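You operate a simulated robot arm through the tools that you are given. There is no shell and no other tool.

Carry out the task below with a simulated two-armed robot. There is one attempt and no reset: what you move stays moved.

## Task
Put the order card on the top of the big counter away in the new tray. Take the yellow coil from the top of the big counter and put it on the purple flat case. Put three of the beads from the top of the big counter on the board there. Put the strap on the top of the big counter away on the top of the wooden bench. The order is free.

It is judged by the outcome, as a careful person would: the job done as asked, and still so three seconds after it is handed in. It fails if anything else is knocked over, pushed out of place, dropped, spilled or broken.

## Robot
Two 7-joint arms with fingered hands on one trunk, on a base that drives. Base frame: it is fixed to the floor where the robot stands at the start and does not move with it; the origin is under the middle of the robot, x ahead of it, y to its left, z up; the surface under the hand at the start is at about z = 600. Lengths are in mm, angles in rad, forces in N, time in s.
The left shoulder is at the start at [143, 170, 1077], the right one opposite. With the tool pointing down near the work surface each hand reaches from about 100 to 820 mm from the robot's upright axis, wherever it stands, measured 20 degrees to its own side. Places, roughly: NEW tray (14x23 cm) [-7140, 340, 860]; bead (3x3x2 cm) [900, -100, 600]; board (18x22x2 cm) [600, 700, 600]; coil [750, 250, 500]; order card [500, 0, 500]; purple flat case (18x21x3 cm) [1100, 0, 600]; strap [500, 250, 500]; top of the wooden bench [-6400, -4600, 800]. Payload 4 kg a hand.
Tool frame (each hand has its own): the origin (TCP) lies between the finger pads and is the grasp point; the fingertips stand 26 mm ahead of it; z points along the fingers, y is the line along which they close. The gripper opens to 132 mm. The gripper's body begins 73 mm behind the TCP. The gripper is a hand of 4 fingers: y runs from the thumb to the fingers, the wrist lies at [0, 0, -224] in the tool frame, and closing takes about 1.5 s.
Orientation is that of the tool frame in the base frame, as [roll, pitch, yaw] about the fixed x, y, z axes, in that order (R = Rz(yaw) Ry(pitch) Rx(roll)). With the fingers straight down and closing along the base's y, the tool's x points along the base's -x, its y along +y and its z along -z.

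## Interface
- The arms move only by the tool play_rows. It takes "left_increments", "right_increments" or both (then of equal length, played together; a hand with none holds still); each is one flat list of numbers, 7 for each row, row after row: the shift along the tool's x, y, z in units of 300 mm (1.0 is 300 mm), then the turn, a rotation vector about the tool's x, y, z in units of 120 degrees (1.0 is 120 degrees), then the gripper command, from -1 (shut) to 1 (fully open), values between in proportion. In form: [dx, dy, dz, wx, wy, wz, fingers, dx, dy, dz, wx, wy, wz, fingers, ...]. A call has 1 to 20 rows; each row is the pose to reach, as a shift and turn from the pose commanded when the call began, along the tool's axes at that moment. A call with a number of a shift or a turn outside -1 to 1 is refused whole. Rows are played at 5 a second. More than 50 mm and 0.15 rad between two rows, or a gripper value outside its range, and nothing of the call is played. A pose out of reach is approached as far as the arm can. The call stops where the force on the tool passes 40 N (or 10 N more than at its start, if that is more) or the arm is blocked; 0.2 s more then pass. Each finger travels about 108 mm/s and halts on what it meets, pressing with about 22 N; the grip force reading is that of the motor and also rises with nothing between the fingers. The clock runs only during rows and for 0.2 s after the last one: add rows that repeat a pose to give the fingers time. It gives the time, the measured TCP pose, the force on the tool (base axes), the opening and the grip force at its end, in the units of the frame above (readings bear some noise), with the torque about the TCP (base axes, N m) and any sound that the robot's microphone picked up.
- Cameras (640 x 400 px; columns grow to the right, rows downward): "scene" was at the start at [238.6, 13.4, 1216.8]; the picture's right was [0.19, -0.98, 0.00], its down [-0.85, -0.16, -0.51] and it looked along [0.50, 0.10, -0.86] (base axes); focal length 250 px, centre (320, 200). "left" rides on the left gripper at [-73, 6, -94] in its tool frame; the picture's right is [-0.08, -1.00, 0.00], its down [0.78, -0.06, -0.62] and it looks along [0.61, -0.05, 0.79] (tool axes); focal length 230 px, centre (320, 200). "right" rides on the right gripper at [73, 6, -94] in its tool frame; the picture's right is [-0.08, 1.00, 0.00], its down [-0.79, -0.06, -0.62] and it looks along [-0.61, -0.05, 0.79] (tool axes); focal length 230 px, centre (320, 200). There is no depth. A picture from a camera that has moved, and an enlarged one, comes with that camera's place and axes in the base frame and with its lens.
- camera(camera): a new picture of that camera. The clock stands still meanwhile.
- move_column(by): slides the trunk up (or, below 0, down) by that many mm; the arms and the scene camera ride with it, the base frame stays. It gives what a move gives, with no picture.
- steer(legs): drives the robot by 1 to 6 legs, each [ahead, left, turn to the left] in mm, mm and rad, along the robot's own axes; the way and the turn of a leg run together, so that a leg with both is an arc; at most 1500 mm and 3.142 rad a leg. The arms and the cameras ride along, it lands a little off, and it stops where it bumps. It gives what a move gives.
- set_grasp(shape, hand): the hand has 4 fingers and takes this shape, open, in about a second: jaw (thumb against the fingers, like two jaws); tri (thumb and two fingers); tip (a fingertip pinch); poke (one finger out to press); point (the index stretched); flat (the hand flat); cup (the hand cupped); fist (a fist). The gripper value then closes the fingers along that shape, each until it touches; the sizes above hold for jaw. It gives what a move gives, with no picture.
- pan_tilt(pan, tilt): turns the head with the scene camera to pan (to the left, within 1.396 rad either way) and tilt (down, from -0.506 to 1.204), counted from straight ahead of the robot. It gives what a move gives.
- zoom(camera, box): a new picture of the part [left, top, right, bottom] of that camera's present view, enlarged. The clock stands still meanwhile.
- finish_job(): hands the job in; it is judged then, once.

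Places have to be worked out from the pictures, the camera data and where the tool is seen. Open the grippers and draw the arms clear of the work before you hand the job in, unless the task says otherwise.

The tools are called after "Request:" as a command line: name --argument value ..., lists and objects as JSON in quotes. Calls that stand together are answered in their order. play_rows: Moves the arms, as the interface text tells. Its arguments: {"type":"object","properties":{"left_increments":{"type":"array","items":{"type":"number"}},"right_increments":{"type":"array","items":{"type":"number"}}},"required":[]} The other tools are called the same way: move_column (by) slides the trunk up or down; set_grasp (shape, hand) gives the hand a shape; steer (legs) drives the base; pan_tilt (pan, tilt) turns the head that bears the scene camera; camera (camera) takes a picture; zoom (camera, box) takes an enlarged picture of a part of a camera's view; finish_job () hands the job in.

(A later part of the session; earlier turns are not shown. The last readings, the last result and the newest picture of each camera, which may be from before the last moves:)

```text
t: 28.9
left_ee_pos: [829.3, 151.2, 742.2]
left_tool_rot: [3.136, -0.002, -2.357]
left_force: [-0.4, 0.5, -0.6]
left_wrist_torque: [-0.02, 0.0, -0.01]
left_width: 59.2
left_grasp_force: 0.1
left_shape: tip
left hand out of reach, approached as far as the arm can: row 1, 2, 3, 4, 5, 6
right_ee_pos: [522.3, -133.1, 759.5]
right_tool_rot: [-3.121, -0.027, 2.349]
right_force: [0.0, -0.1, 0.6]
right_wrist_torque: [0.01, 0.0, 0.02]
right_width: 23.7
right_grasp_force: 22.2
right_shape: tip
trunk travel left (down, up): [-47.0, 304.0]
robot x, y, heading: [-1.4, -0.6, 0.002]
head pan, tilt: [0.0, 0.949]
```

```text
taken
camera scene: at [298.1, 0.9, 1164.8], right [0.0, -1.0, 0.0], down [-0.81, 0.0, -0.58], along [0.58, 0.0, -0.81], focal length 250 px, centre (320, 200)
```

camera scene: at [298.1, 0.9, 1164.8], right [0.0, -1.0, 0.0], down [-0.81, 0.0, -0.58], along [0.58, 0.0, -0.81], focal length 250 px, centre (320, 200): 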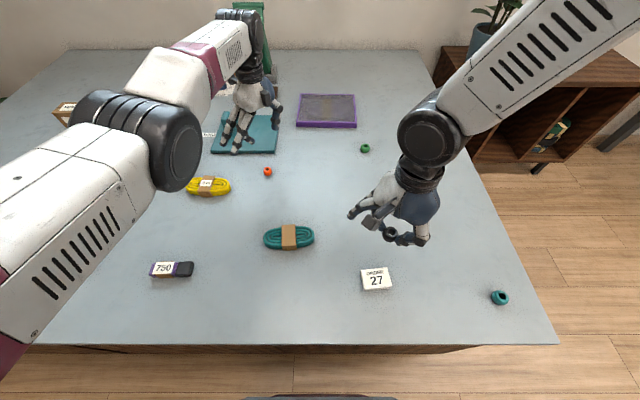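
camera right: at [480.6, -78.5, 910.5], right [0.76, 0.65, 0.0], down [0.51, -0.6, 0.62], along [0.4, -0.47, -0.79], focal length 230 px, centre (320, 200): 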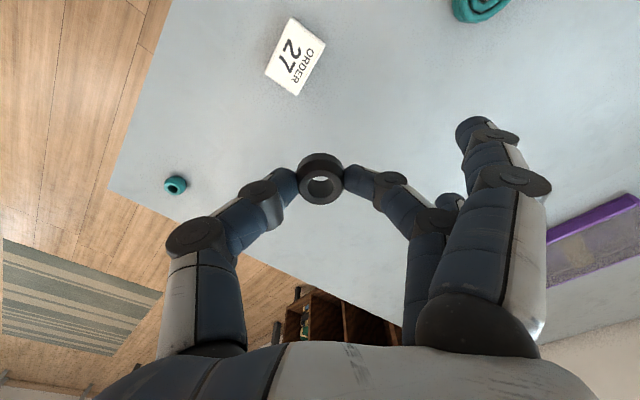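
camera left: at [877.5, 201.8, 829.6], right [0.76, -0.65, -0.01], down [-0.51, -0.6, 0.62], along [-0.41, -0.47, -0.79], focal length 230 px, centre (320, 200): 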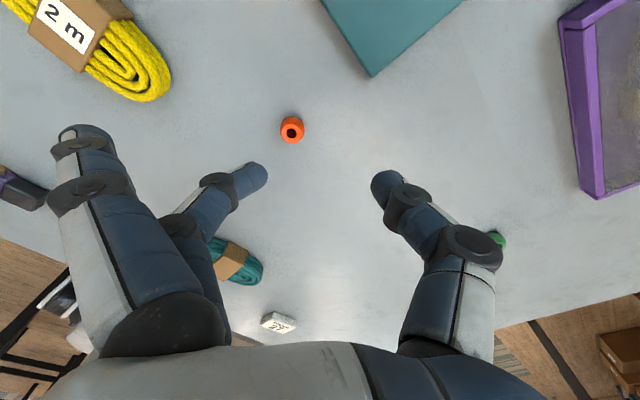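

Still stretched, perhaps the commanded point is far outside. I keep commanding inward (−250 mm in x) in small rows, watching the result.

Request:
play_rows --left_increments '[0.059, 0.059, 0, 0, 0, 0, -0.1, 0.118, 0.118, 0, 0, 0, 0, -0.1, 0.177, 0.177, 0, 0, 0, 0, -0.1, 0.236, 0.236, 0, 0, 0, 0, -0.1, 0.295, 0.295, 0, 0, 0, 0, -0.1, 0.353, 0.353, 0, 0, 0, 0, -0.1, 0.412, 0.412, 0, 0, 0, 0, -0.1, 0.471, 0.471, 0, 0, 0, 0, -0.1, 0.53, 0.53, 0, 0, 0, 0, -0.1, 0.589, 0.589, 0, 0, 0, 0, -0.1, 0.589, 0.589, 0, 0, 0, 0, -0.1]'

Request:
camera --camera "scene"

```text
t: 31.4
left_ee_pos: [827.0, 139.0, 734.5]
left_tool_rot: [3.137, -0.004, -2.356]
left_force: [-0.1, 0.4, 0.7]
left_wrist_torque: [-0.02, 0.01, -0.03]
left_width: 59.0
left_grasp_force: 0.0
left_shape: tip
left hand out of reach, approached as far as the arm can: row 1, 2, 3, 4, 5, 6, 7, 8, 9, 10, 11
right_ee_pos: [523.0, -133.4, 760.4]
right_tool_rot: [-3.12, -0.026, 2.35]
right_force: [-0.6, -0.3, -0.1]
right_wrist_torque: [-0.01, -0.02, -0.01]
right_width: 23.7
right_grasp_force: 22.1
right_shape: tip
trunk travel left (down, up): [-47.0, 304.0]
robot x, y, heading: [1.0, -1.8, 0.0]
head pan, tilt: [0.0, 0.949]
```

```text
taken
camera scene: at [298.1, 0.9, 1164.8], right [0.0, -1.0, 0.0], down [-0.81, 0.0, -0.58], along [0.58, 0.0, -0.81], focal length 250 px, centre (320, 200)
```

scene: 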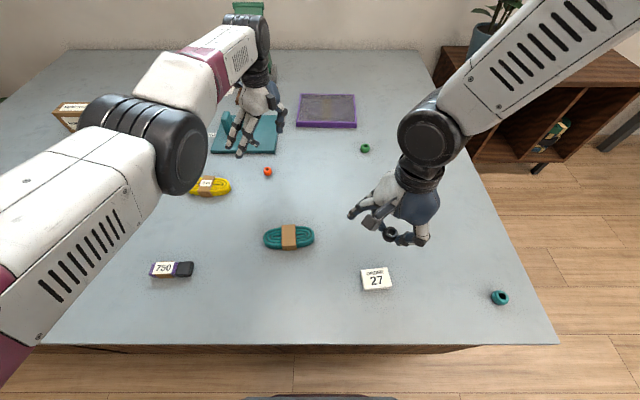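

The arm answers only sideways, so it seems caught at full stretch. I try a sideways and upward command (y +100, z +100) to bend the elbow out of the straight line.

Request:
play_rows --left_increments '[-0.039, 0.039, -0.055, 0, 0, 0, -0.1, -0.078, 0.078, -0.11, 0, 0, 0, -0.1, -0.118, 0.118, -0.166, 0, 0, 0, -0.1, -0.157, 0.157, -0.22, 0, 0, 0, -0.1, -0.196, 0.196, -0.275, 0, 0, 0, -0.1, -0.236, 0.236, -0.333, 0, 0, 0, -0.1, -0.236, 0.236, -0.333, 0, 0, 0, -0.1]'

Request:
camera --camera "scene"

```text
t: 33.0
left_ee_pos: [838.6, 237.3, 834.1]
left_tool_rot: [3.137, -0.004, -2.358]
left_force: [0.0, 0.4, 0.5]
left_wrist_torque: [0.0, 0.0, -0.02]
left_width: 59.0
left_grasp_force: 0.1
left_shape: tip
left hand out of reach, approached as far as the arm can: row 1, 2, 3, 4, 5, 6, 7
right_ee_pos: [522.6, -132.7, 760.0]
right_tool_rot: [-3.118, -0.025, 2.35]
right_force: [0.5, 0.1, 0.5]
right_wrist_torque: [0.01, -0.02, -0.01]
right_width: 23.6
right_grasp_force: 22.3
right_shape: tip
trunk travel left (down, up): [-47.0, 304.0]
robot x, y, heading: [1.8, -1.0, 0.001]
head pan, tilt: [0.0, 0.949]
```

```text
taken
camera scene: at [298.3, 0.9, 1164.6], right [0.0, -1.0, 0.0], down [-0.81, 0.0, -0.58], along [0.58, 0.0, -0.81], focal length 250 px, centre (320, 200)
```

scene: 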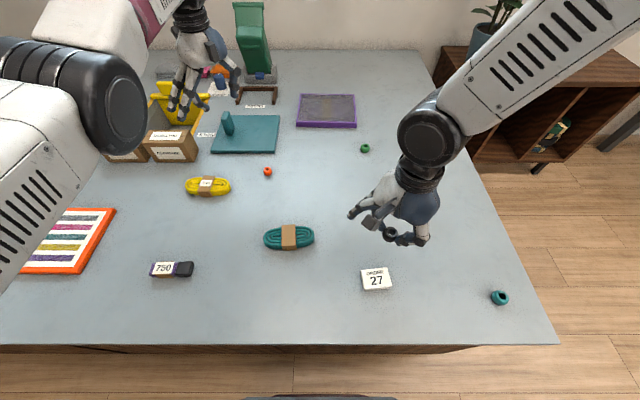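

Sideways motion works fully; only straight retraction is stuck. I now command back and to the right together (x −120, y −150, z +60), the direction in which the elbow flexes.

Request:
play_rows --left_increments '[0.0637, -0.007, -0.02, 0, 0, 0, -0.1, 0.127, -0.014, -0.04, 0, 0, 0, -0.1, 0.191, -0.021, -0.06, 0, 0, 0, -0.1, 0.255, -0.028, -0.08, 0, 0, 0, -0.1, 0.318, -0.035, -0.1, 0, 0, 0, -0.1, 0.382, -0.042, -0.12, 0, 0, 0, -0.1, 0.446, -0.05, -0.14, 0, 0, 0, -0.1, 0.509, -0.057, -0.16, 0, 0, 0, -0.1, 0.573, -0.064, -0.18, 0, 0, 0, -0.1, 0.636, -0.07, -0.2, 0, 0, 0, -0.1, 0.636, -0.07, -0.2, 0, 0, 0, -0.1]'

Request:
camera --camera "scene"

```text
t: 35.4
left_ee_pos: [811.0, 78.8, 902.9]
left_tool_rot: [3.136, -0.003, -2.356]
left_force: [-0.5, 0.2, 0.0]
left_wrist_torque: [-0.01, -0.01, 0.0]
left_width: 59.2
left_grasp_force: 0.1
left_shape: tip
left hand out of reach, approached as far as the arm can: row 1, 2, 3, 4, 5, 6, 7, 8, 9, 10, 11
right_ee_pos: [522.2, -132.9, 760.9]
right_tool_rot: [-3.12, -0.027, 2.35]
right_force: [-0.3, 1.0, 0.1]
right_wrist_torque: [0.04, -0.01, -0.04]
right_width: 23.4
right_grasp_force: 21.8
right_shape: tip
trunk travel left (down, up): [-47.0, 304.0]
robot x, y, heading: [-1.4, -2.2, -0.003]
head pan, tilt: [0.0, 0.949]
```

```text
taken
camera scene: at [298.1, 1.1, 1164.8], right [0.0, -1.0, 0.0], down [-0.81, 0.0, -0.58], along [0.58, 0.0, -0.81], focal length 250 px, centre (320, 200)
```

scene: 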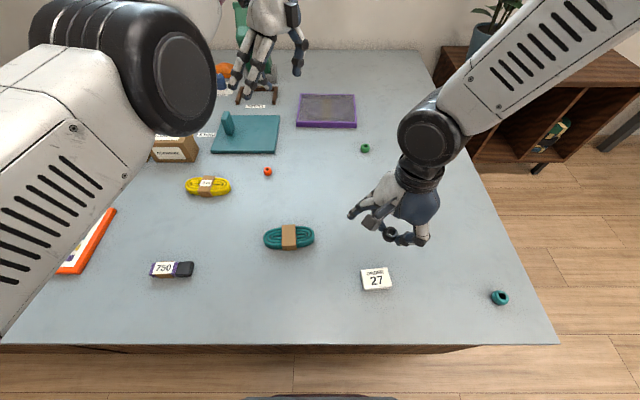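

Still on the reach sphere. Maybe a wrist joint is at its limit at this 45° yaw, so I turn the hand back to its starting yaw while retracting.

Request:
play_rows --left_increments '[0, 0, 0, 0, 0, 0.05, -0.1, 0, 0, 0, 0, 0, 0.1, -0.1, 0, 0, 0, 0, 0, 0.15, -0.1, 0, 0, 0, 0, 0, 0.2, -0.1, 0, 0, 0, 0, 0, 0.25, -0.1, 0, 0, 0, 0, 0, 0.3, -0.1, 0, 0, 0, 0, 0, 0.35, -0.1, 0, 0, 0, 0, 0, 0.375, -0.1, 0.05, 0.05, 0, 0, 0, 0.375, -0.1, 0.1, 0.1, 0, 0, 0, 0.375, -0.1, 0.15, 0.15, 0, 0, 0, 0.375, -0.1, 0.2, 0.2, 0, 0, 0, 0.375, -0.1, 0.2, 0.2, 0, 0, 0, 0.375, -0.1]'

Request:
camera --camera "left"

```text
t: 38.1
left_ee_pos: [802.9, 58.7, 913.4]
left_tool_rot: [3.139, -0.005, 3.141]
left_force: [-0.7, -0.1, -0.5]
left_wrist_torque: [-0.01, 0.0, 0.02]
left_width: 59.3
left_grasp_force: 0.0
left_shape: tip
left hand out of reach, approached as far as the arm can: row 9, 10, 11, 12, 13
right_ee_pos: [522.9, -132.7, 760.5]
right_tool_rot: [-3.119, -0.026, 2.35]
right_force: [0.4, 0.0, -0.3]
right_wrist_torque: [0.0, -0.02, 0.0]
right_width: 23.5
right_grasp_force: 21.9
right_shape: tip
trunk travel left (down, up): [-47.0, 304.0]
robot x, y, heading: [-0.7, -0.2, -0.003]
head pan, tilt: [0.0, 0.949]
```

```text
taken
camera left: at [877.2, 63.3, 1006.7], right [0.08, -1.0, 0.0], down [-0.78, -0.06, 0.62], along [-0.62, -0.05, -0.78], focal length 230 px, centre (320, 200)
```

left: 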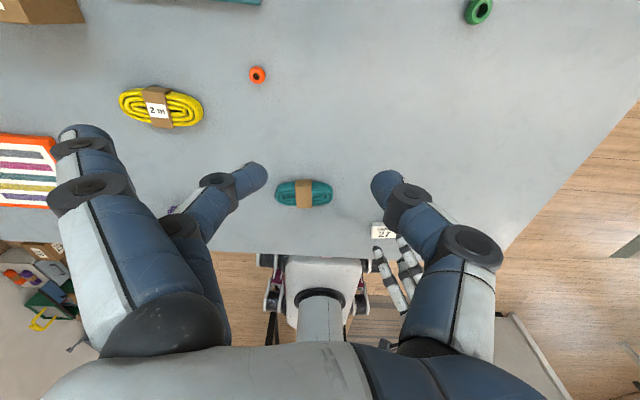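

Turning works, only retracting is stuck. I try retracting while swinging left (x −15, y +40 per row), the opposite tangential direction.

Request:
play_rows --left_increments '[0.05, 0.133, 0, 0, 0, 0, -0.1, 0.1, 0.266, 0, 0, 0, 0, -0.1, 0.15, 0.4, 0, 0, 0, 0, -0.1, 0.2, 0.533, 0, 0, 0, 0, -0.1, 0.25, 0.667, 0, 0, 0, 0, -0.1, 0.3, 0.8, 0, 0, 0, 0, -0.1, 0.35, 0.933, 0, 0, 0, 0, -0.1, 0.45, 0.98, 0, 0, 0, 0, -0.1, 0.55, 0.98, 0, 0, 0, 0, -0.1, 0.65, 0.98, 0, 0, 0, 0, -0.1]'

Request:
camera --camera "scene"

```text
t: 40.4
left_ee_pos: [807.1, 386.8, 945.4]
left_tool_rot: [3.139, -0.006, -3.14]
left_force: [0.6, -0.4, 0.4]
left_wrist_torque: [-0.01, 0.01, 0.0]
left_width: 59.3
left_grasp_force: 0.0
left_shape: tip
left hand out of reach, approached as far as the arm can: row 1, 2, 3, 4, 5, 6, 7, 8, 9, 10
right_ee_pos: [522.4, -133.0, 760.4]
right_tool_rot: [-3.12, -0.025, 2.347]
right_force: [-0.2, -0.3, 0.3]
right_wrist_torque: [-0.01, -0.02, -0.01]
right_width: 23.7
right_grasp_force: 22.0
right_shape: tip
trunk travel left (down, up): [-47.0, 304.0]
robot x, y, heading: [0.3, 0.1, 0.003]
head pan, tilt: [0.0, 0.949]
```

```text
taken
camera scene: at [298.3, 0.8, 1164.7], right [0.0, -1.0, 0.0], down [-0.81, 0.0, -0.58], along [0.58, 0.0, -0.81], focal length 250 px, centre (320, 200)
```

scene: 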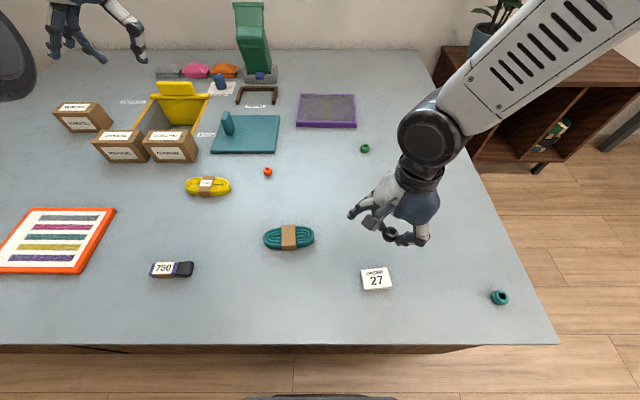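

Still stretched. I try retracting combined with upward motion (x −25, z +35 per row).

Request:
play_rows --left_increments '[0.083, 0, -0.117, 0, 0, 0, -0.1, 0.166, 0, -0.233, 0, 0, 0, -0.1, 0.25, 0, -0.35, 0, 0, 0, -0.1, 0.333, 0, -0.467, 0, 0, 0, -0.1, 0.417, 0, -0.583, 0, 0, 0, -0.1, 0.5, 0, -0.6, 0, 0, 0, -0.1, 0.583, 0, -0.6, 0, 0, 0, -0.1]'

Request:
camera --camera "left"

```text
t: 42.0
left_ee_pos: [726.7, 397.3, 1138.2]
left_tool_rot: [3.139, -0.001, 3.141]
left_force: [-0.3, 0.0, 0.9]
left_wrist_torque: [0.03, -0.03, 0.02]
left_width: 59.5
left_grasp_force: 0.1
left_shape: tip
left hand out of reach, approached as far as the arm can: row 1, 2, 3, 4, 5, 6, 7
right_ee_pos: [522.3, -134.1, 761.9]
right_tool_rot: [-3.123, -0.025, 2.348]
right_force: [0.8, -0.4, 0.0]
right_wrist_torque: [0.02, -0.06, -0.01]
right_width: 23.6
right_grasp_force: 21.5
right_shape: tip
trunk travel left (down, up): [-47.0, 304.0]
robot x, y, heading: [0.3, -0.3, -0.0]
head pan, tilt: [0.0, 0.949]
```

```text
taken
camera left: at [800.4, 402.5, 1231.9], right [0.08, -1.0, 0.0], down [-0.78, -0.06, 0.62], along [-0.62, -0.05, -0.79], focal length 230 px, centre (320, 200)
```

left: 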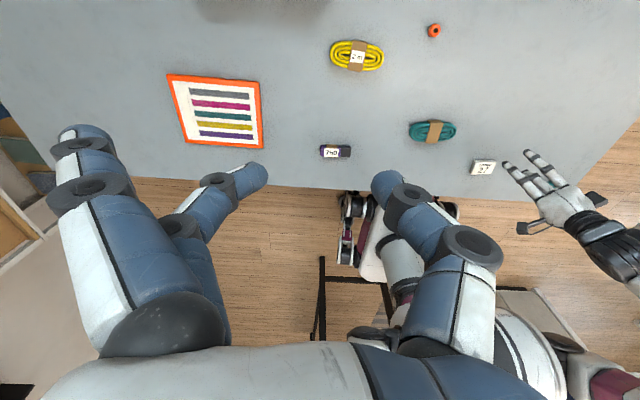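

Now the hand is high at z 1138. I combine retracting with downward motion (x −30, z −35 per row), the last tangential direction.

Request:
play_rows --left_increments '[0.1, 0, 0.117, 0, 0, 0, -0.1, 0.2, 0, 0.233, 0, 0, 0, -0.1, 0.3, 0, 0.35, 0, 0, 0, -0.1, 0.4, 0, 0.467, 0, 0, 0, -0.1, 0.5, 0, 0.55, 0, 0, 0, -0.1, 0.6, 0, 0.55, 0, 0, 0, -0.1]'

Request:
camera --camera "scene"

```text
t: 43.4
left_ee_pos: [548.6, 400.1, 970.3]
left_tool_rot: [-3.141, -0.002, 3.141]
left_force: [-0.3, 0.2, 0.1]
left_wrist_torque: [0.01, -0.01, 0.0]
left_width: 59.1
left_grasp_force: 0.1
left_shape: tip
right_ee_pos: [523.2, -133.4, 760.8]
right_tool_rot: [-3.12, -0.024, 2.35]
right_force: [-1.0, -0.2, 0.3]
right_wrist_torque: [-0.02, -0.01, 0.0]
right_width: 23.4
right_grasp_force: 21.7
right_shape: tip
trunk travel left (down, up): [-47.0, 304.0]
robot x, y, heading: [1.3, -0.8, -0.002]
head pan, tilt: [0.0, 0.949]
```

```text
taken
camera scene: at [297.7, 1.1, 1165.0], right [0.0, -1.0, 0.0], down [-0.81, 0.0, -0.58], along [0.58, 0.0, -0.81], focal length 250 px, centre (320, 200)
```

scene: 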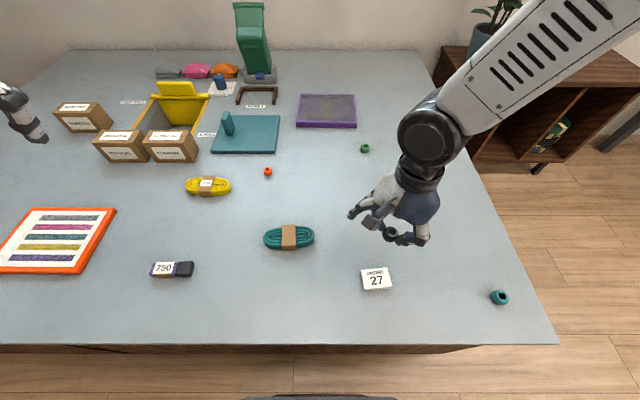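

The left arm is free again; I must avoid full stretch from now on. Lowering the trunk shifts the shoulders forward, so I lower it another 40 mm with both hands safely high to get comfortable reach to the red bead.

Request:
move_column --by -40

Request:
camera --camera "scene"

```text
t: 44.2
left_ee_pos: [548.1, 401.2, 931.9]
left_tool_rot: [3.14, -0.002, -3.14]
left_force: [0.0, -0.8, 0.6]
left_wrist_torque: [0.0, 0.01, -0.01]
left_width: 59.2
left_grasp_force: 0.1
left_shape: tip
right_ee_pos: [523.0, -132.3, 720.3]
right_tool_rot: [-3.123, -0.023, 2.349]
right_force: [-0.1, 0.7, -0.3]
right_wrist_torque: [-0.01, -0.02, 0.03]
right_width: 23.7
right_grasp_force: 22.7
right_shape: tip
trunk travel left (down, up): [-7.0, 344.0]
robot x, y, heading: [-2.6, 2.9, 0.003]
head pan, tilt: [0.0, 0.949]
```

```text
taken
camera scene: at [335.4, 1.0, 1117.4], right [0.0, -1.0, 0.0], down [-0.81, 0.0, -0.58], along [0.58, 0.0, -0.81], focal length 250 px, centre (320, 200)
```

scene: 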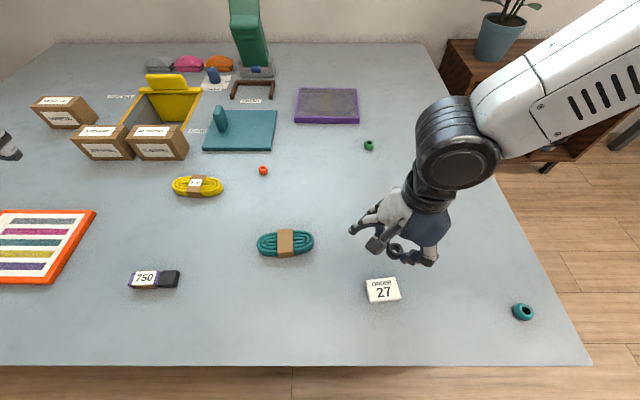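

Good: hands keep x,y and shoulders are now further forward. I bring the left hand over the red bead again at z ≈ 720 with the 45° turn.

Request:
play_rows --left_increments '[-0.084, -0.0817, 0.0707, 0, 0, -0.0375, -0.1, -0.168, -0.1634, 0.1414, 0, 0, -0.075, -0.1, -0.252, -0.2451, 0.2121, 0, 0, -0.1125, -0.1, -0.336, -0.3268, 0.2828, 0, 0, -0.15, -0.1, -0.42, -0.4085, 0.3535, 0, 0, -0.1875, -0.1, -0.504, -0.4902, 0.4242, 0, 0, -0.225, -0.1, -0.588, -0.5719, 0.4949, 0, 0, -0.2625, -0.1, -0.672, -0.6536, 0.5656, 0, 0, -0.3, -0.1, -0.756, -0.7353, 0.6363, 0, 0, -0.3375, -0.1, -0.84, -0.817, 0.707, 0, 0, -0.375, -0.1, -0.84, -0.817, 0.707, 0, 0, -0.375, -0.1]'

Request:
camera --camera "left"

Request:
camera --camera "scene"

```text
t: 46.6
left_ee_pos: [801.2, 155.1, 717.8]
left_tool_rot: [3.139, -0.002, -2.356]
left_force: [0.2, 0.3, 0.1]
left_wrist_torque: [0.04, -0.02, -0.03]
left_width: 59.3
left_grasp_force: 0.1
left_shape: tip
right_ee_pos: [521.3, -132.3, 720.4]
right_tool_rot: [-3.12, -0.026, 2.35]
right_force: [0.0, -1.0, -0.4]
right_wrist_torque: [-0.01, 0.04, -0.01]
right_width: 23.6
right_grasp_force: 22.3
right_shape: tip
trunk travel left (down, up): [-7.0, 344.0]
robot x, y, heading: [-1.5, -0.4, 0.002]
head pan, tilt: [0.0, 0.949]
```

```text
taken
camera left: at [849.7, 210.3, 810.0], right [0.76, -0.65, 0.0], down [-0.51, -0.6, 0.62], along [-0.4, -0.47, -0.79], focal length 230 px, centre (320, 200)
```

left: 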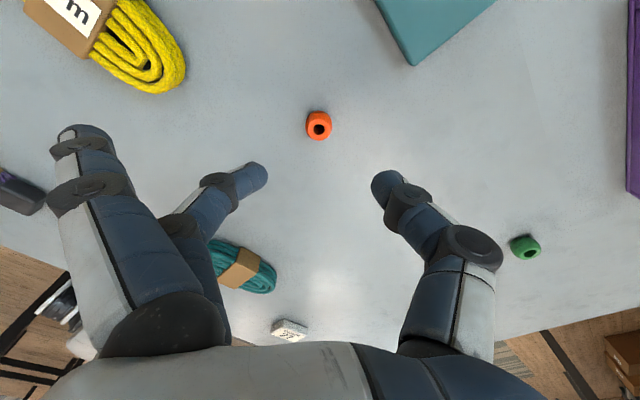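

```text
taken
camera scene: at [336.0, 1.0, 1117.1], right [0.0, -1.0, 0.0], down [-0.81, 0.0, -0.58], along [0.58, 0.0, -0.81], focal length 250 px, centre (320, 200)
```

scene: 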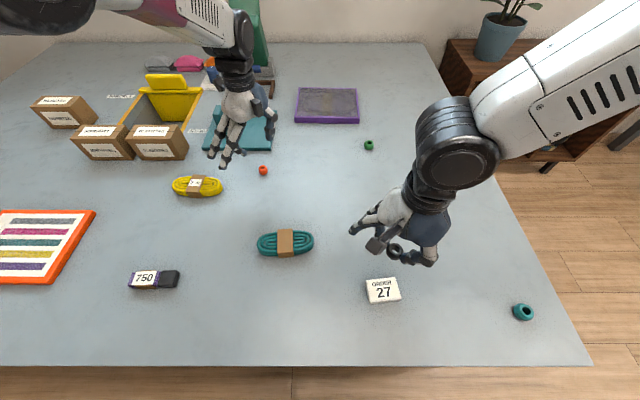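

The hand is centred over the red bead, but a stretched finger would come within millimetres of the yellow coil. I turn the hand a further 30° first, then check.

Request:
play_rows --left_increments '[0, 0, 0.02, 0, 0, -0.05, -0.1, 0, 0, 0.04, 0, 0, -0.1, -0.1, 0, 0, 0.06, 0, 0, -0.15, -0.1, 0, 0, 0.08, 0, 0, -0.2, -0.1, 0, 0, 0.1, 0, 0, -0.25, -0.1, 0, 0, 0.12, 0, 0, -0.25, -0.1, 0, 0, 0.12, 0, 0, -0.25, -0.1]'

Request:
camera --camera "left"

Request:
zoom --camera "scene" --box '[160, 80, 340, 210]'

```text
t: 48.2
left_ee_pos: [800.4, 156.5, 681.7]
left_tool_rot: [3.139, 0.0, -1.832]
left_force: [-0.7, -0.5, 0.3]
left_wrist_torque: [0.03, -0.04, -0.01]
left_width: 59.4
left_grasp_force: 0.1
left_shape: tip
right_ee_pos: [522.5, -132.7, 720.8]
right_tool_rot: [-3.121, -0.026, 2.35]
right_force: [-0.1, 0.6, 0.6]
right_wrist_torque: [0.03, -0.02, -0.03]
right_width: 23.5
right_grasp_force: 21.7
right_shape: tip
trunk travel left (down, up): [-7.0, 344.0]
robot x, y, heading: [-0.4, -1.4, -0.0]
head pan, tilt: [0.0, 0.949]
```

```text
taken
camera left: at [814.7, 227.6, 774.4], right [0.98, -0.18, 0.0], down [-0.14, -0.77, 0.62], along [-0.12, -0.6, -0.79], focal length 230 px, centre (320, 200)
```

left: 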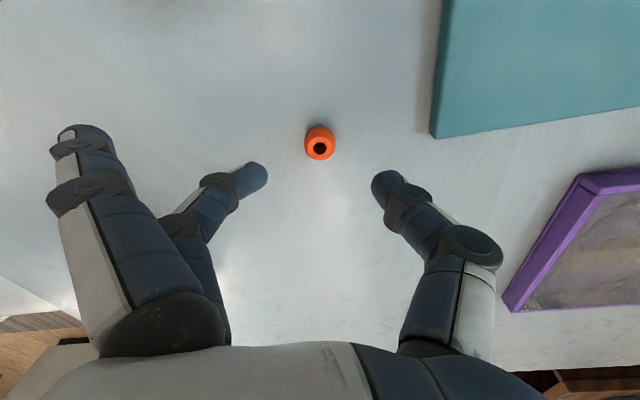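

```text
3.08 times, centred on (250, 145) of scene
camera zoom: at [336.4, 0.9, 1116.9], right [0.0, -1.0, 0.0], down [-0.81, 0.0, -0.58], along [0.58, 0.0, -0.81], focal length 770 px, centre (535, 369)
```

zoom: 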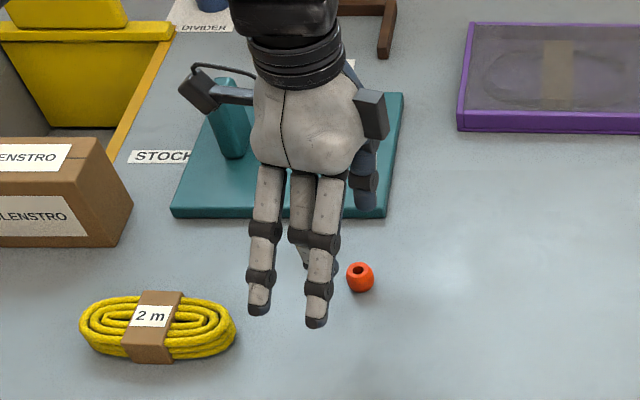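

Clear of coil and plate now. The bead is centred, so I lower to z ≈ 631 and close the pinch.

Request:
play_rows --left_increments '[0, 0, 0.04, 0, 0, 0, -0.1, 0, 0, 0.08, 0, 0, 0, -0.1, 0, 0, 0.12, 0, 0, 0, -0.1, 0, 0, 0.145, 0, 0, 0, -0.1, 0, 0, 0.167, 0, 0, 0, -0.1, 0, 0, 0.167, 0, 0, 0, -0.3, 0, 0, 0.167, 0, 0, 0, -0.5, 0, 0, 0.167, 0, 0, 0, -0.7, 0, 0, 0.167, 0, 0, 0, -1, 0, 0, 0.167, 0, 0, 0, -1, 0, 0, 0.167, 0, 0, 0, -1, 0, 0, 0.167, 0, 0, 0, -1]'

Request:
camera --camera "left"

Request:
zoom --camera "scene" --box '[160, 80, 340, 210]'

```text
t: 50.8
left_ee_pos: [799.0, 156.0, 630.4]
left_tool_rot: [3.137, -0.001, -1.833]
left_force: [-0.3, -0.6, 1.0]
left_wrist_torque: [-0.04, 0.02, -0.01]
left_width: 17.2
left_grasp_force: 21.9
left_shape: tip
right_ee_pos: [522.9, -133.3, 718.6]
right_tool_rot: [-3.12, -0.026, 2.348]
right_force: [-0.4, -0.2, -0.3]
right_wrist_torque: [0.0, 0.03, 0.01]
right_width: 23.5
right_grasp_force: 21.7
right_shape: tip
trunk travel left (down, up): [-7.0, 344.0]
robot x, y, heading: [1.1, -1.6, 0.003]
head pan, tilt: [0.0, 0.949]
```

```text
taken
camera left: at [814.1, 227.5, 724.3], right [0.98, -0.18, 0.0], down [-0.14, -0.77, 0.62], along [-0.12, -0.6, -0.79], focal length 230 px, centre (320, 200)
```

left: 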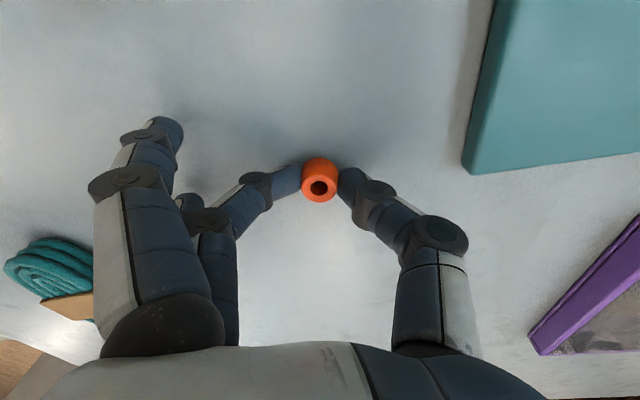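

```text
3.08 times, centred on (250, 145) of scene
camera zoom: at [336.5, 0.9, 1116.8], right [0.0, -1.0, 0.0], down [-0.81, 0.0, -0.58], along [0.58, 0.0, -0.81], focal length 770 px, centre (535, 369)
```

zoom: 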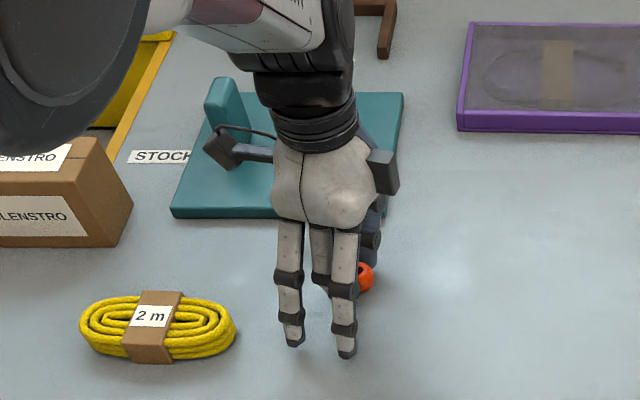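

Red bead held (17 mm, 22 N). I lift it 150 mm and swing the left hand back to about [620, 256], turning it back to its normal yaw.

Request:
play_rows --left_increments '[0, 0, -0.05, 0, 0, 0, -1, 0, 0, -0.15, 0, 0, 0, -1, 0, 0, -0.3, 0, 0, 0, -1, 0, 0, -0.43, 0, 0, 0, -1, 0, 0, -0.5, 0, 0, 0.03, -1, -0.0167, 0.0666, -0.53, 0, 0, 0.09, -1, -0.0334, 0.1332, -0.56, 0, 0, 0.15, -1, -0.05, 0.2, -0.58, 0, 0, 0.21, -1, -0.0668, 0.2664, -0.6, 0, 0, 0.27, -1, -0.0835, 0.333, -0.6, 0, 0, 0.33, -1, -0.1, 0.4, -0.6, 0, 0, 0.39, -1, -0.117, 0.466, -0.6, 0, 0, 0.45, -1, -0.134, 0.533, -0.6, 0, 0, 0.51, -1, -0.15, 0.6, -0.6, 0, 0, 0.57, -1, -0.167, 0.666, -0.6, 0, 0, 0.625, -1, -0.167, 0.666, -0.6, 0, 0, 0.625, -1]'

Request:
camera --camera "left"

Request:
camera --camera "scene"

```text
t: 54.2
left_ee_pos: [658.0, 303.5, 775.9]
left_tool_rot: [-3.093, 0.001, -3.092]
left_force: [-0.8, 0.6, -0.5]
left_wrist_torque: [-0.04, -0.01, -0.03]
left_width: 17.6
left_grasp_force: 22.0
left_shape: tip
left hand out of reach, approached as far as the arm can: row 9, 10, 11, 12, 13, 14, 15, 16
right_ee_pos: [523.0, -132.6, 719.4]
right_tool_rot: [-3.121, -0.025, 2.351]
right_force: [0.6, -0.2, 1.0]
right_wrist_torque: [0.01, 0.02, -0.04]
right_width: 23.8
right_grasp_force: 22.0
right_shape: tip
trunk travel left (down, up): [-7.0, 344.0]
robot x, y, heading: [1.0, 2.2, 0.001]
head pan, tilt: [0.0, 0.949]
```

```text
taken
camera left: at [730.6, 318.1, 868.7], right [0.13, -0.99, 0.05], down [-0.78, -0.07, 0.62], along [-0.61, -0.12, -0.78], focal length 230 px, centre (320, 200)
```

left: 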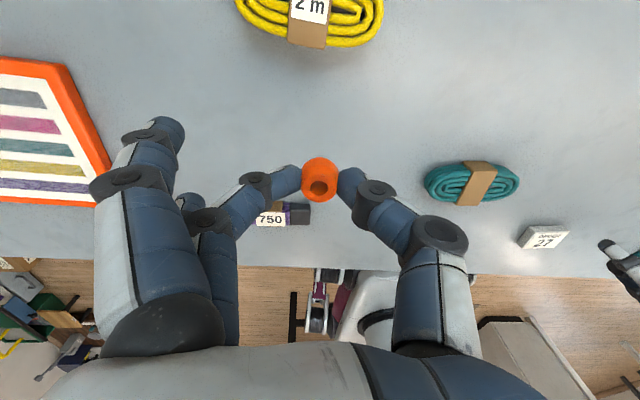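

```text
taken
camera scene: at [336.5, 0.9, 1116.8], right [0.0, -1.0, 0.0], down [-0.81, 0.0, -0.58], along [0.58, 0.0, -0.81], focal length 250 px, centre (320, 200)
```

scene: 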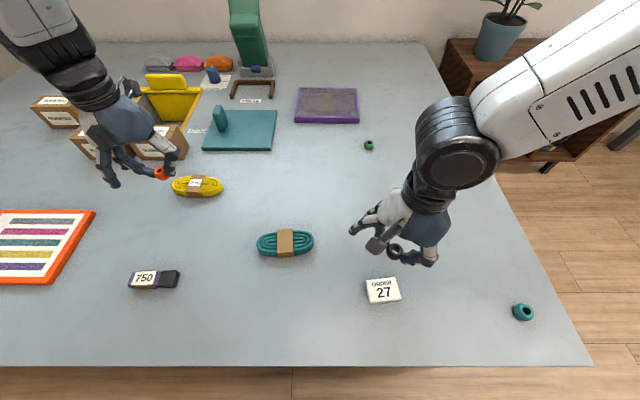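

Red bead is held; the IK reports some limit on the way. I nudge the hand outward (left) and up to see if the arm follows exactly again.

Request:
play_rows --left_increments '[0, 0.1, -0.05, 0, 0, 0, -1, 0, 0.2, -0.1, 0, 0, 0, -1, 0, 0.3, -0.15, 0, 0, 0, -1, 0, 0.3, -0.15, 0, 0, 0, -1]'

Request:
camera --camera "scene"

```text
t: 55.2
left_ee_pos: [660.8, 379.8, 822.1]
left_tool_rot: [3.138, -0.005, 3.141]
left_force: [0.1, 0.1, -0.3]
left_wrist_torque: [-0.02, 0.01, -0.01]
left_width: 17.3
left_grasp_force: 22.3
left_shape: tip
right_ee_pos: [523.1, -133.5, 719.8]
right_tool_rot: [-3.119, -0.026, 2.349]
right_force: [0.3, 0.2, -0.9]
right_wrist_torque: [-0.02, 0.0, -0.01]
right_width: 23.6
right_grasp_force: 21.8
right_shape: tip
trunk travel left (down, up): [-7.0, 344.0]
robot x, y, heading: [-1.3, 0.5, 0.002]
head pan, tilt: [0.0, 0.949]
```

```text
taken
camera scene: at [336.6, 0.8, 1116.8], right [0.0, -1.0, 0.0], down [-0.81, 0.0, -0.58], along [0.58, 0.0, -0.81], focal length 250 px, centre (320, 200)
```

scene: 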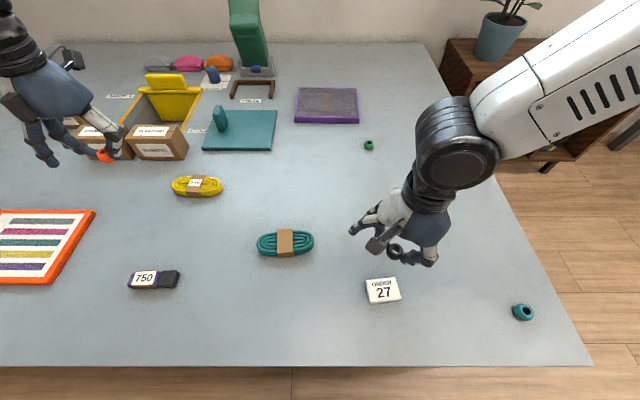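

All follows again. The board spans about x 495–661, y 537–752. I drive the base 350 mm to the left with both beads held high, so both hands can reach the board.

Request:
steer --legs '[[0, 350, 0]]'

Request:
camera --camera "scene"

Request:
camera --camera "left"

Request:
camera --camera "right"

```text
t: 58.8
left_ee_pos: [661.7, 726.8, 820.8]
left_tool_rot: [3.14, -0.004, 3.14]
left_force: [-1.0, 0.3, 0.0]
left_wrist_torque: [0.01, -0.01, 0.0]
left_width: 17.5
left_grasp_force: 22.3
left_shape: tip
right_ee_pos: [523.1, 213.8, 720.1]
right_tool_rot: [-3.119, -0.025, 2.347]
right_force: [0.0, 0.3, -0.3]
right_wrist_torque: [0.0, -0.01, 0.0]
right_width: 23.5
right_grasp_force: 21.8
right_shape: tip
trunk travel left (down, up): [-7.0, 344.0]
robot x, y, heading: [0.3, 345.8, -0.003]
head pan, tilt: [0.0, 0.949]
```

```text
taken
camera scene: at [336.6, 348.3, 1116.8], right [0.0, -1.0, 0.0], down [-0.81, 0.0, -0.58], along [0.58, 0.0, -0.81], focal length 250 px, centre (320, 200)
```

scene: 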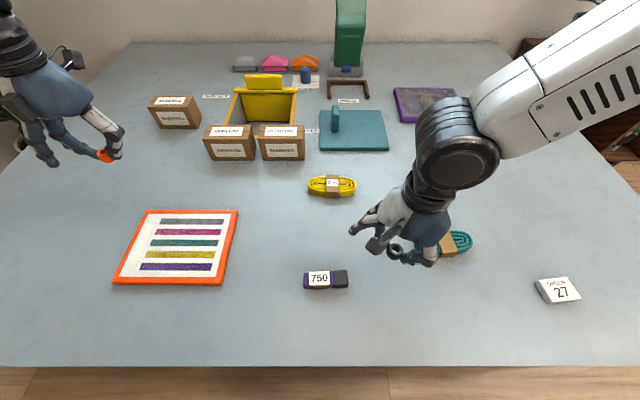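

```text
taken
camera left: at [734.9, 731.4, 914.2], right [0.08, -1.0, 0.0], down [-0.78, -0.06, 0.62], along [-0.62, -0.05, -0.78], focal length 230 px, centre (320, 200)
```

left: 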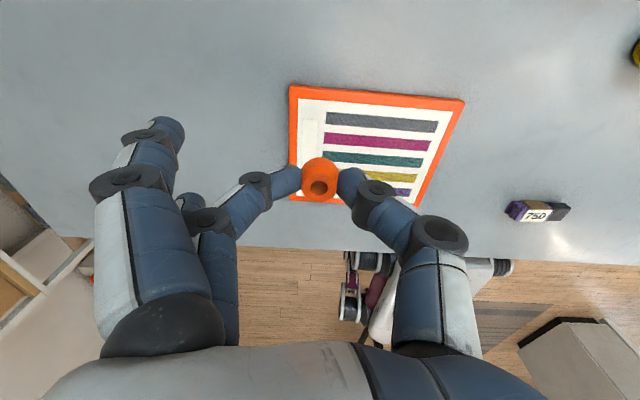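

```text
taken
camera right: at [479.8, 269.9, 815.6], right [0.76, 0.64, -0.02], down [0.53, -0.6, 0.6], along [0.37, -0.47, -0.8], focal length 230 px, centre (320, 200)
```

right: 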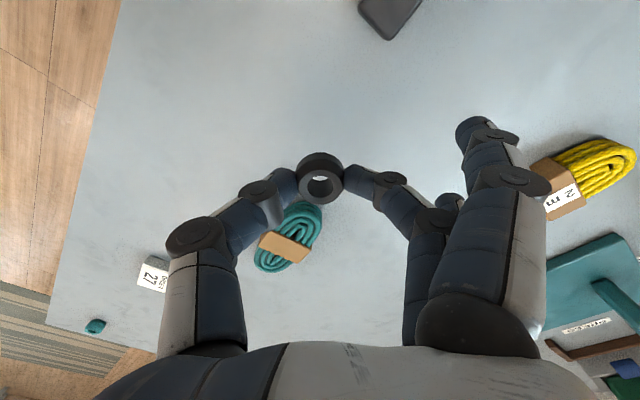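

The board is at x≈497–661, y≈541–757, centre [579, 649]. I bring the right hand (black bead) over the near-right part of the board at about [530, 590, 760], turning it back to normal yaw, while the left hand moves slightly out of the way.

Request:
play_rows --right_increments '[0.0876, 0.0897, -0.02, 0, 0, -0.0375, -1, 0.175, 0.179, -0.04, 0, 0, -0.075, -1, 0.263, 0.269, -0.06, 0, 0, -0.1125, -1, 0.35, 0.359, -0.08, 0, 0, -0.15, -1, 0.438, 0.449, -0.1, 0, 0, -0.1875, -1, 0.526, 0.538, -0.12, 0, 0, -0.225, -1, 0.613, 0.628, -0.133, 0, 0, -0.2625, -1, 0.701, 0.718, -0.133, 0, 0, -0.3, -1, 0.788, 0.807, -0.133, 0, 0, -0.3375, -1, 0.876, 0.897, -0.133, 0, 0, -0.375, -1, 0.876, 0.897, -0.133, 0, 0, -0.375, -1]' --left_increments '[0, 0.02, 0, 0, 0, 0, -1, 0, 0.04, 0, 0, 0, 0, -1, 0, 0.06, 0, 0, 0, 0, -1, 0, 0.08, 0, 0, 0, 0, -1, 0, 0.1, 0, 0, 0, 0, -1, 0, 0.12, 0, 0, 0, 0, -1, 0, 0.14, 0, 0, 0, 0, -1, 0, 0.16, 0, 0, 0, 0, -1, 0, 0.18, 0, 0, 0, 0, -1, 0, 0.2, 0, 0, 0, 0, -1, 0, 0.2, 0, 0, 0, 0, -1]'

Request:
camera --camera "scene"

Request:
camera --camera "right"

```text
t: 61.4
left_ee_pos: [661.2, 786.9, 820.6]
left_tool_rot: [3.14, -0.005, 3.138]
left_force: [0.1, 0.0, -0.2]
left_wrist_torque: [0.01, -0.02, 0.01]
left_width: 17.3
left_grasp_force: 22.3
left_shape: tip
right_ee_pos: [592.5, 544.3, 768.1]
right_tool_rot: [3.133, -0.022, 3.013]
right_force: [-0.5, -0.5, -0.8]
right_wrist_torque: [-0.02, -0.01, -0.01]
right_width: 23.4
right_grasp_force: 21.6
right_shape: tip
right hand out of reach, approached as far as the arm can: row 10, 11
trunk travel left (down, up): [-7.0, 344.0]
robot x, y, heading: [2.1, 343.0, -0.002]
head pan, tilt: [0.0, 0.949]
stopped in row 11 (right hand): the arm was blocked; the commanded pose is now the measured one
```

```text
taken
camera scene: at [337.1, 347.9, 1116.7], right [0.0, -1.0, 0.0], down [-0.81, 0.0, -0.58], along [0.58, 0.0, -0.81], focal length 250 px, centre (320, 200)
```

scene: 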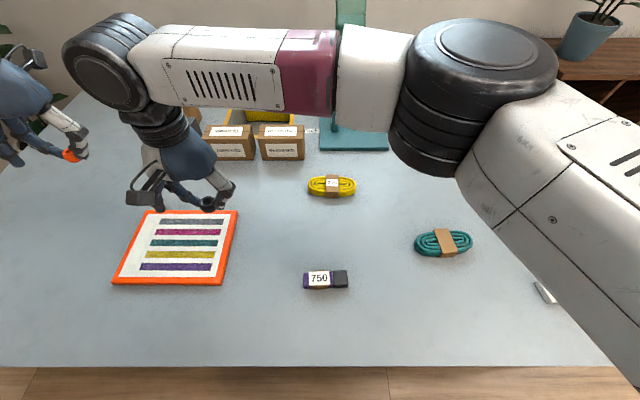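

```text
taken
camera right: at [524.1, 560.1, 863.0], right [0.21, 0.98, 0.01], down [0.78, -0.17, 0.6], along [0.59, -0.12, -0.8], focal length 230 px, centre (320, 200)
```

right: 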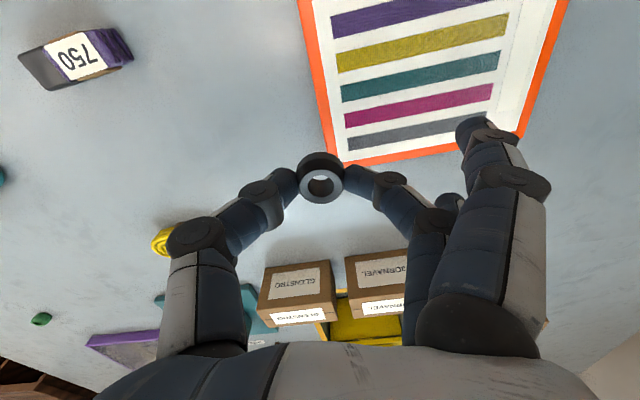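

The right arm reached a joint limit reaching across. I back it off to the right and drive the base another 200 mm left so that it works in a comfortable zone.

Request:
play_rows --right_increments '[0.014, -0.086, -0.01, 0, 0, 0, -1, 0.028, -0.172, -0.02, 0, 0, 0, -1, 0.042, -0.258, -0.03, 0, 0, 0, -1, 0.057, -0.343, -0.04, 0, 0, 0, -1, 0.07, -0.47, -0.04, 0, 0, 0, -1, 0.08, -0.6, -0.04, 0, 0, 0, -1, 0.08, -0.6, -0.04, 0, 0, 0, -1]'

Request:
steer --legs '[[0, 200, 0]]'

Request:
camera --camera "scene"

Request:
camera --camera "right"

```text
t: 63.0
left_ee_pos: [662.0, 786.3, 820.7]
left_tool_rot: [3.138, -0.005, 3.14]
left_force: [-0.4, -0.5, 0.5]
left_wrist_torque: [0.04, 0.0, -0.01]
left_width: 17.4
left_grasp_force: 21.7
left_shape: tip
right_ee_pos: [543.3, 371.9, 777.4]
right_tool_rot: [3.133, -0.024, 3.019]
right_force: [0.2, 0.1, -0.2]
right_wrist_torque: [0.0, 0.0, -0.02]
right_width: 23.1
right_grasp_force: 22.2
right_shape: tip
trunk travel left (down, up): [-7.0, 344.0]
robot x, y, heading: [0.9, 347.5, -0.004]
head pan, tilt: [0.0, 0.949]
```

```text
t: 65.4
left_ee_pos: [662.0, 989.9, 822.2]
left_tool_rot: [3.14, -0.004, 3.139]
left_force: [0.2, 0.1, -1.0]
left_wrist_torque: [-0.02, 0.0, 0.05]
left_width: 17.3
left_grasp_force: 22.3
left_shape: tip
right_ee_pos: [543.6, 575.2, 778.1]
right_tool_rot: [3.132, -0.02, 3.02]
right_force: [0.1, 0.4, 0.4]
right_wrist_torque: [-0.02, -0.02, 0.02]
right_width: 23.5
right_grasp_force: 21.8
right_shape: tip
trunk travel left (down, up): [-7.0, 344.0]
robot x, y, heading: [0.3, 550.3, 0.004]
head pan, tilt: [0.0, 0.949]
```

```text
taken
camera scene: at [336.8, 550.4, 1116.8], right [0.0, -1.0, 0.0], down [-0.81, 0.0, -0.58], along [0.58, 0.0, -0.81], focal length 250 px, centre (320, 200)
```

scene: 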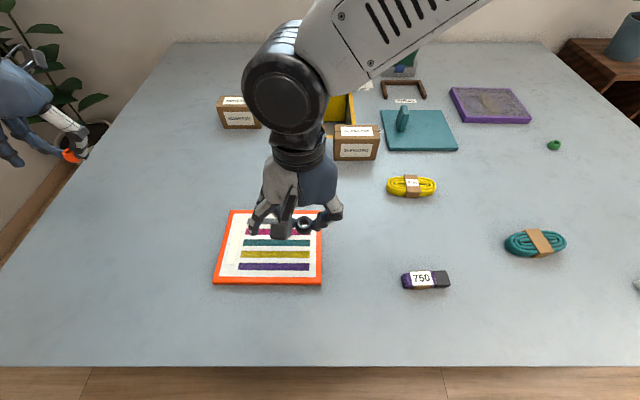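

```text
taken
camera right: at [474.9, 588.5, 873.6], right [0.2, 0.98, 0.01], down [0.78, -0.16, 0.6], along [0.59, -0.11, -0.8], focal length 230 px, centre (320, 200)
```

right: 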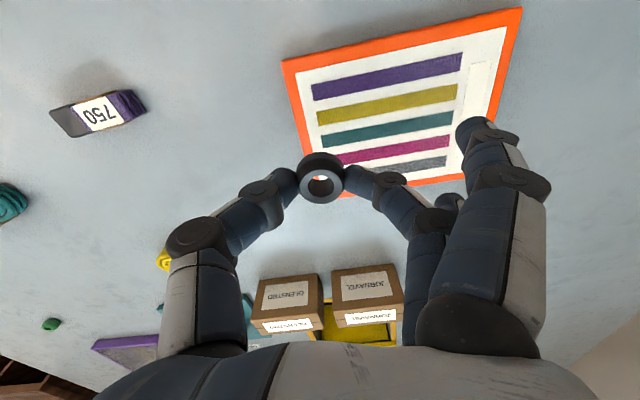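

The right hand is now comfortably over the board. I lower it to z ≈ 668 at about [535, 595] and check.

Request:
play_rows --right_increments '[0.012, 0.02, 0.08, 0, 0, 0, -1, 0.024, 0.04, 0.16, 0, 0, 0, -1, 0.036, 0.062, 0.24, 0, 0, 0, -1, 0.036, 0.062, 0.32, 0, 0, 0, -1, 0.036, 0.062, 0.365, 0, 0, 0, -1, 0.036, 0.062, 0.365, 0, 0, 0, -1]'

Request:
camera --camera "right"

Request:
zoom --camera "scene" --box '[190, 170, 350, 300]'

```text
t: 66.8
left_ee_pos: [660.4, 988.6, 820.9]
left_tool_rot: [3.141, -0.004, 3.14]
left_force: [0.1, 0.1, -0.3]
left_wrist_torque: [-0.02, 0.02, 0.03]
left_width: 17.4
left_grasp_force: 22.5
left_shape: tip
right_ee_pos: [532.6, 596.7, 668.9]
right_tool_rot: [3.133, -0.021, 3.023]
right_force: [-0.5, 0.9, -0.6]
right_wrist_torque: [-0.01, -0.02, -0.01]
right_width: 23.3
right_grasp_force: 22.4
right_shape: tip
trunk travel left (down, up): [-7.0, 344.0]
robot x, y, heading: [0.5, 548.0, -0.002]
head pan, tilt: [0.0, 0.949]
```

```text
taken
camera right: at [464.1, 609.8, 764.7], right [0.2, 0.98, 0.01], down [0.78, -0.16, 0.6], along [0.59, -0.11, -0.8], focal length 230 px, centre (320, 200)
```

right: 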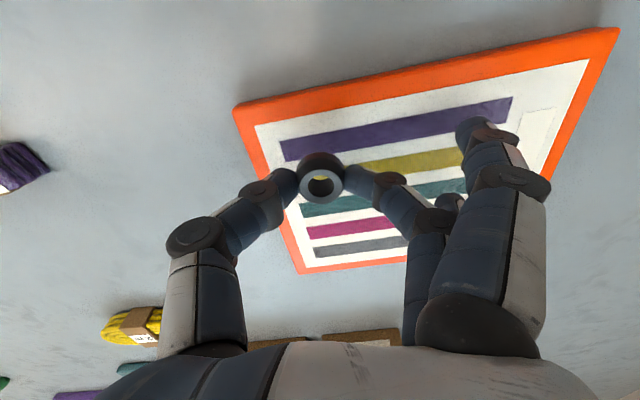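

```text
3.08 times, centred on (270, 235) of scene
camera zoom: at [336.7, 550.2, 1116.9], right [0.0, -1.0, 0.0], down [-0.81, 0.0, -0.58], along [0.58, 0.0, -0.81], focal length 770 px, centre (474, 92)
```

zoom: 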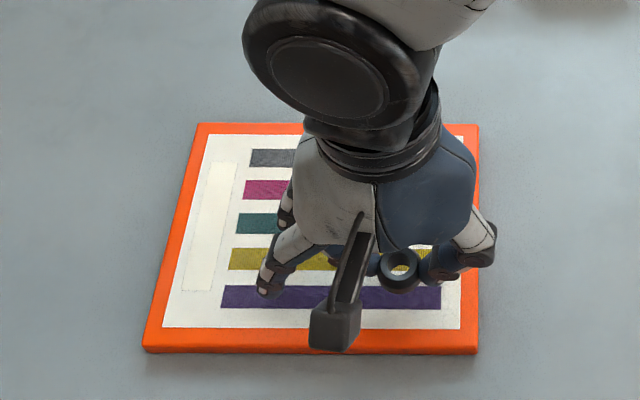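

The bead hangs over the white part of the board. I lower in small steps to about z = 652.

Request:
play_rows --right_increments '[0, 0, 0.015, 0, 0, 0, -1, 0, 0, 0.03, 0, 0, 0, -1, 0, 0, 0.04, 0, 0, 0, -1, 0, 0, 0.05, 0, 0, 0, -1, 0, 0, 0.055, 0, 0, 0, -1, 0, 0, 0.055, 0, 0, 0, -1]'

Request:
zoom --camera "right" --box '[220, 100, 420, 230]'

Request:
zoom --camera "scene" --box '[220, 190, 340, 290]'

```text
t: 68.2
left_ee_pos: [661.8, 989.8, 820.8]
left_tool_rot: [3.139, -0.003, 3.14]
left_force: [-0.4, -0.1, 0.0]
left_wrist_torque: [-0.02, -0.03, -0.02]
left_width: 17.7
left_grasp_force: 21.7
left_shape: tip
right_ee_pos: [542.4, 592.8, 661.4]
right_tool_rot: [3.111, -0.019, 2.991]
right_force: [-0.4, -0.9, 0.1]
right_wrist_torque: [-0.01, 0.02, 0.0]
right_width: 23.4
right_grasp_force: 22.1
right_shape: tip
trunk travel left (down, up): [-7.0, 344.0]
robot x, y, heading: [0.3, 551.4, -0.003]
head pan, tilt: [0.0, 0.949]
```

```text
3.08 times, centred on (320, 165) of right
camera zoom: at [473.9, 607.1, 756.1], right [0.23, 0.97, 0.03], down [0.78, -0.2, 0.6], along [0.59, -0.11, -0.8], focal length 708 px, centre (320, 308)
```

zoom: 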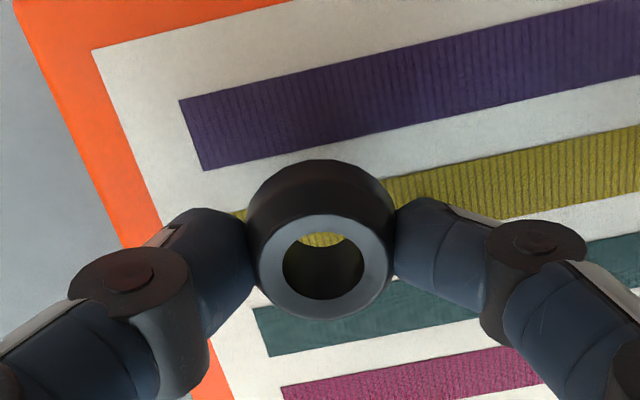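

```text
4.00 times, centred on (280, 240) of scene
camera zoom: at [336.8, 550.2, 1116.8], right [0.0, -1.0, 0.0], down [-0.81, 0.0, -0.58], along [0.58, 0.0, -0.81], focal length 1000 px, centre (480, 40)
```

zoom: 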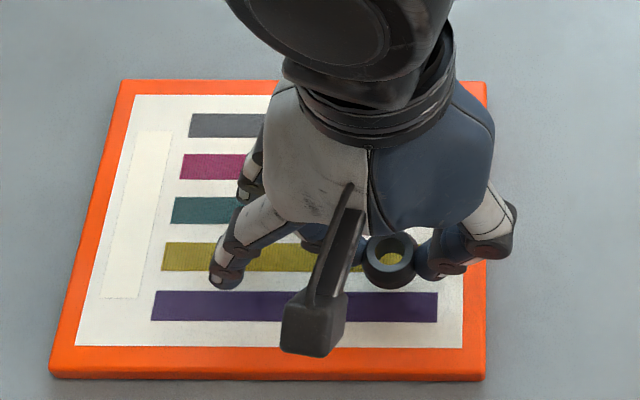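

The hand deviated by ~10 mm from the command without a contact force; perhaps it is still settling. I send a hold to see where it rests.

Request:
play_rows --right_increments '[0, 0, 0, 0, 0, 0, -1, 0, 0, 0, 0, 0, 0, -1, 0, 0, 0, 0, 0, 0, -1]'

Request:
camera --camera "scene"

```text
t: 69.0
left_ee_pos: [662.2, 989.0, 821.6]
left_tool_rot: [3.138, -0.003, 3.139]
left_force: [0.2, 0.0, 0.9]
left_wrist_torque: [-0.01, 0.0, 0.02]
left_width: 17.3
left_grasp_force: 21.8
left_shape: tip
right_ee_pos: [541.0, 592.5, 657.8]
right_tool_rot: [3.114, -0.025, 2.991]
right_force: [0.3, 0.7, 0.4]
right_wrist_torque: [0.02, 0.01, -0.02]
right_width: 23.3
right_grasp_force: 21.8
right_shape: tip
trunk travel left (down, up): [-7.0, 344.0]
robot x, y, heading: [-2.2, 550.5, 0.003]
head pan, tilt: [0.0, 0.949]
```

```text
taken
camera scene: at [336.8, 550.2, 1116.8], right [0.0, -1.0, 0.0], down [-0.81, 0.0, -0.58], along [0.58, 0.0, -0.81], focal length 250 px, centre (320, 200)
```

scene: 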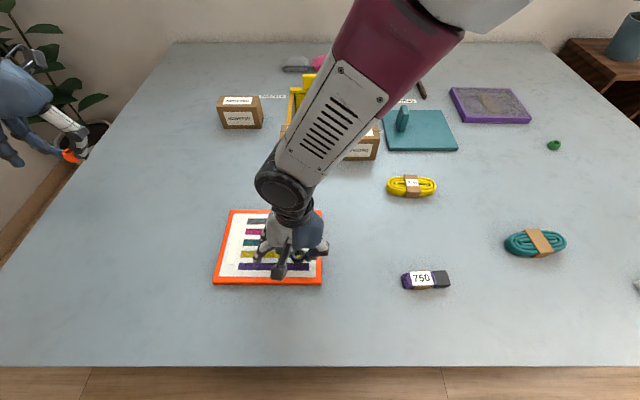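

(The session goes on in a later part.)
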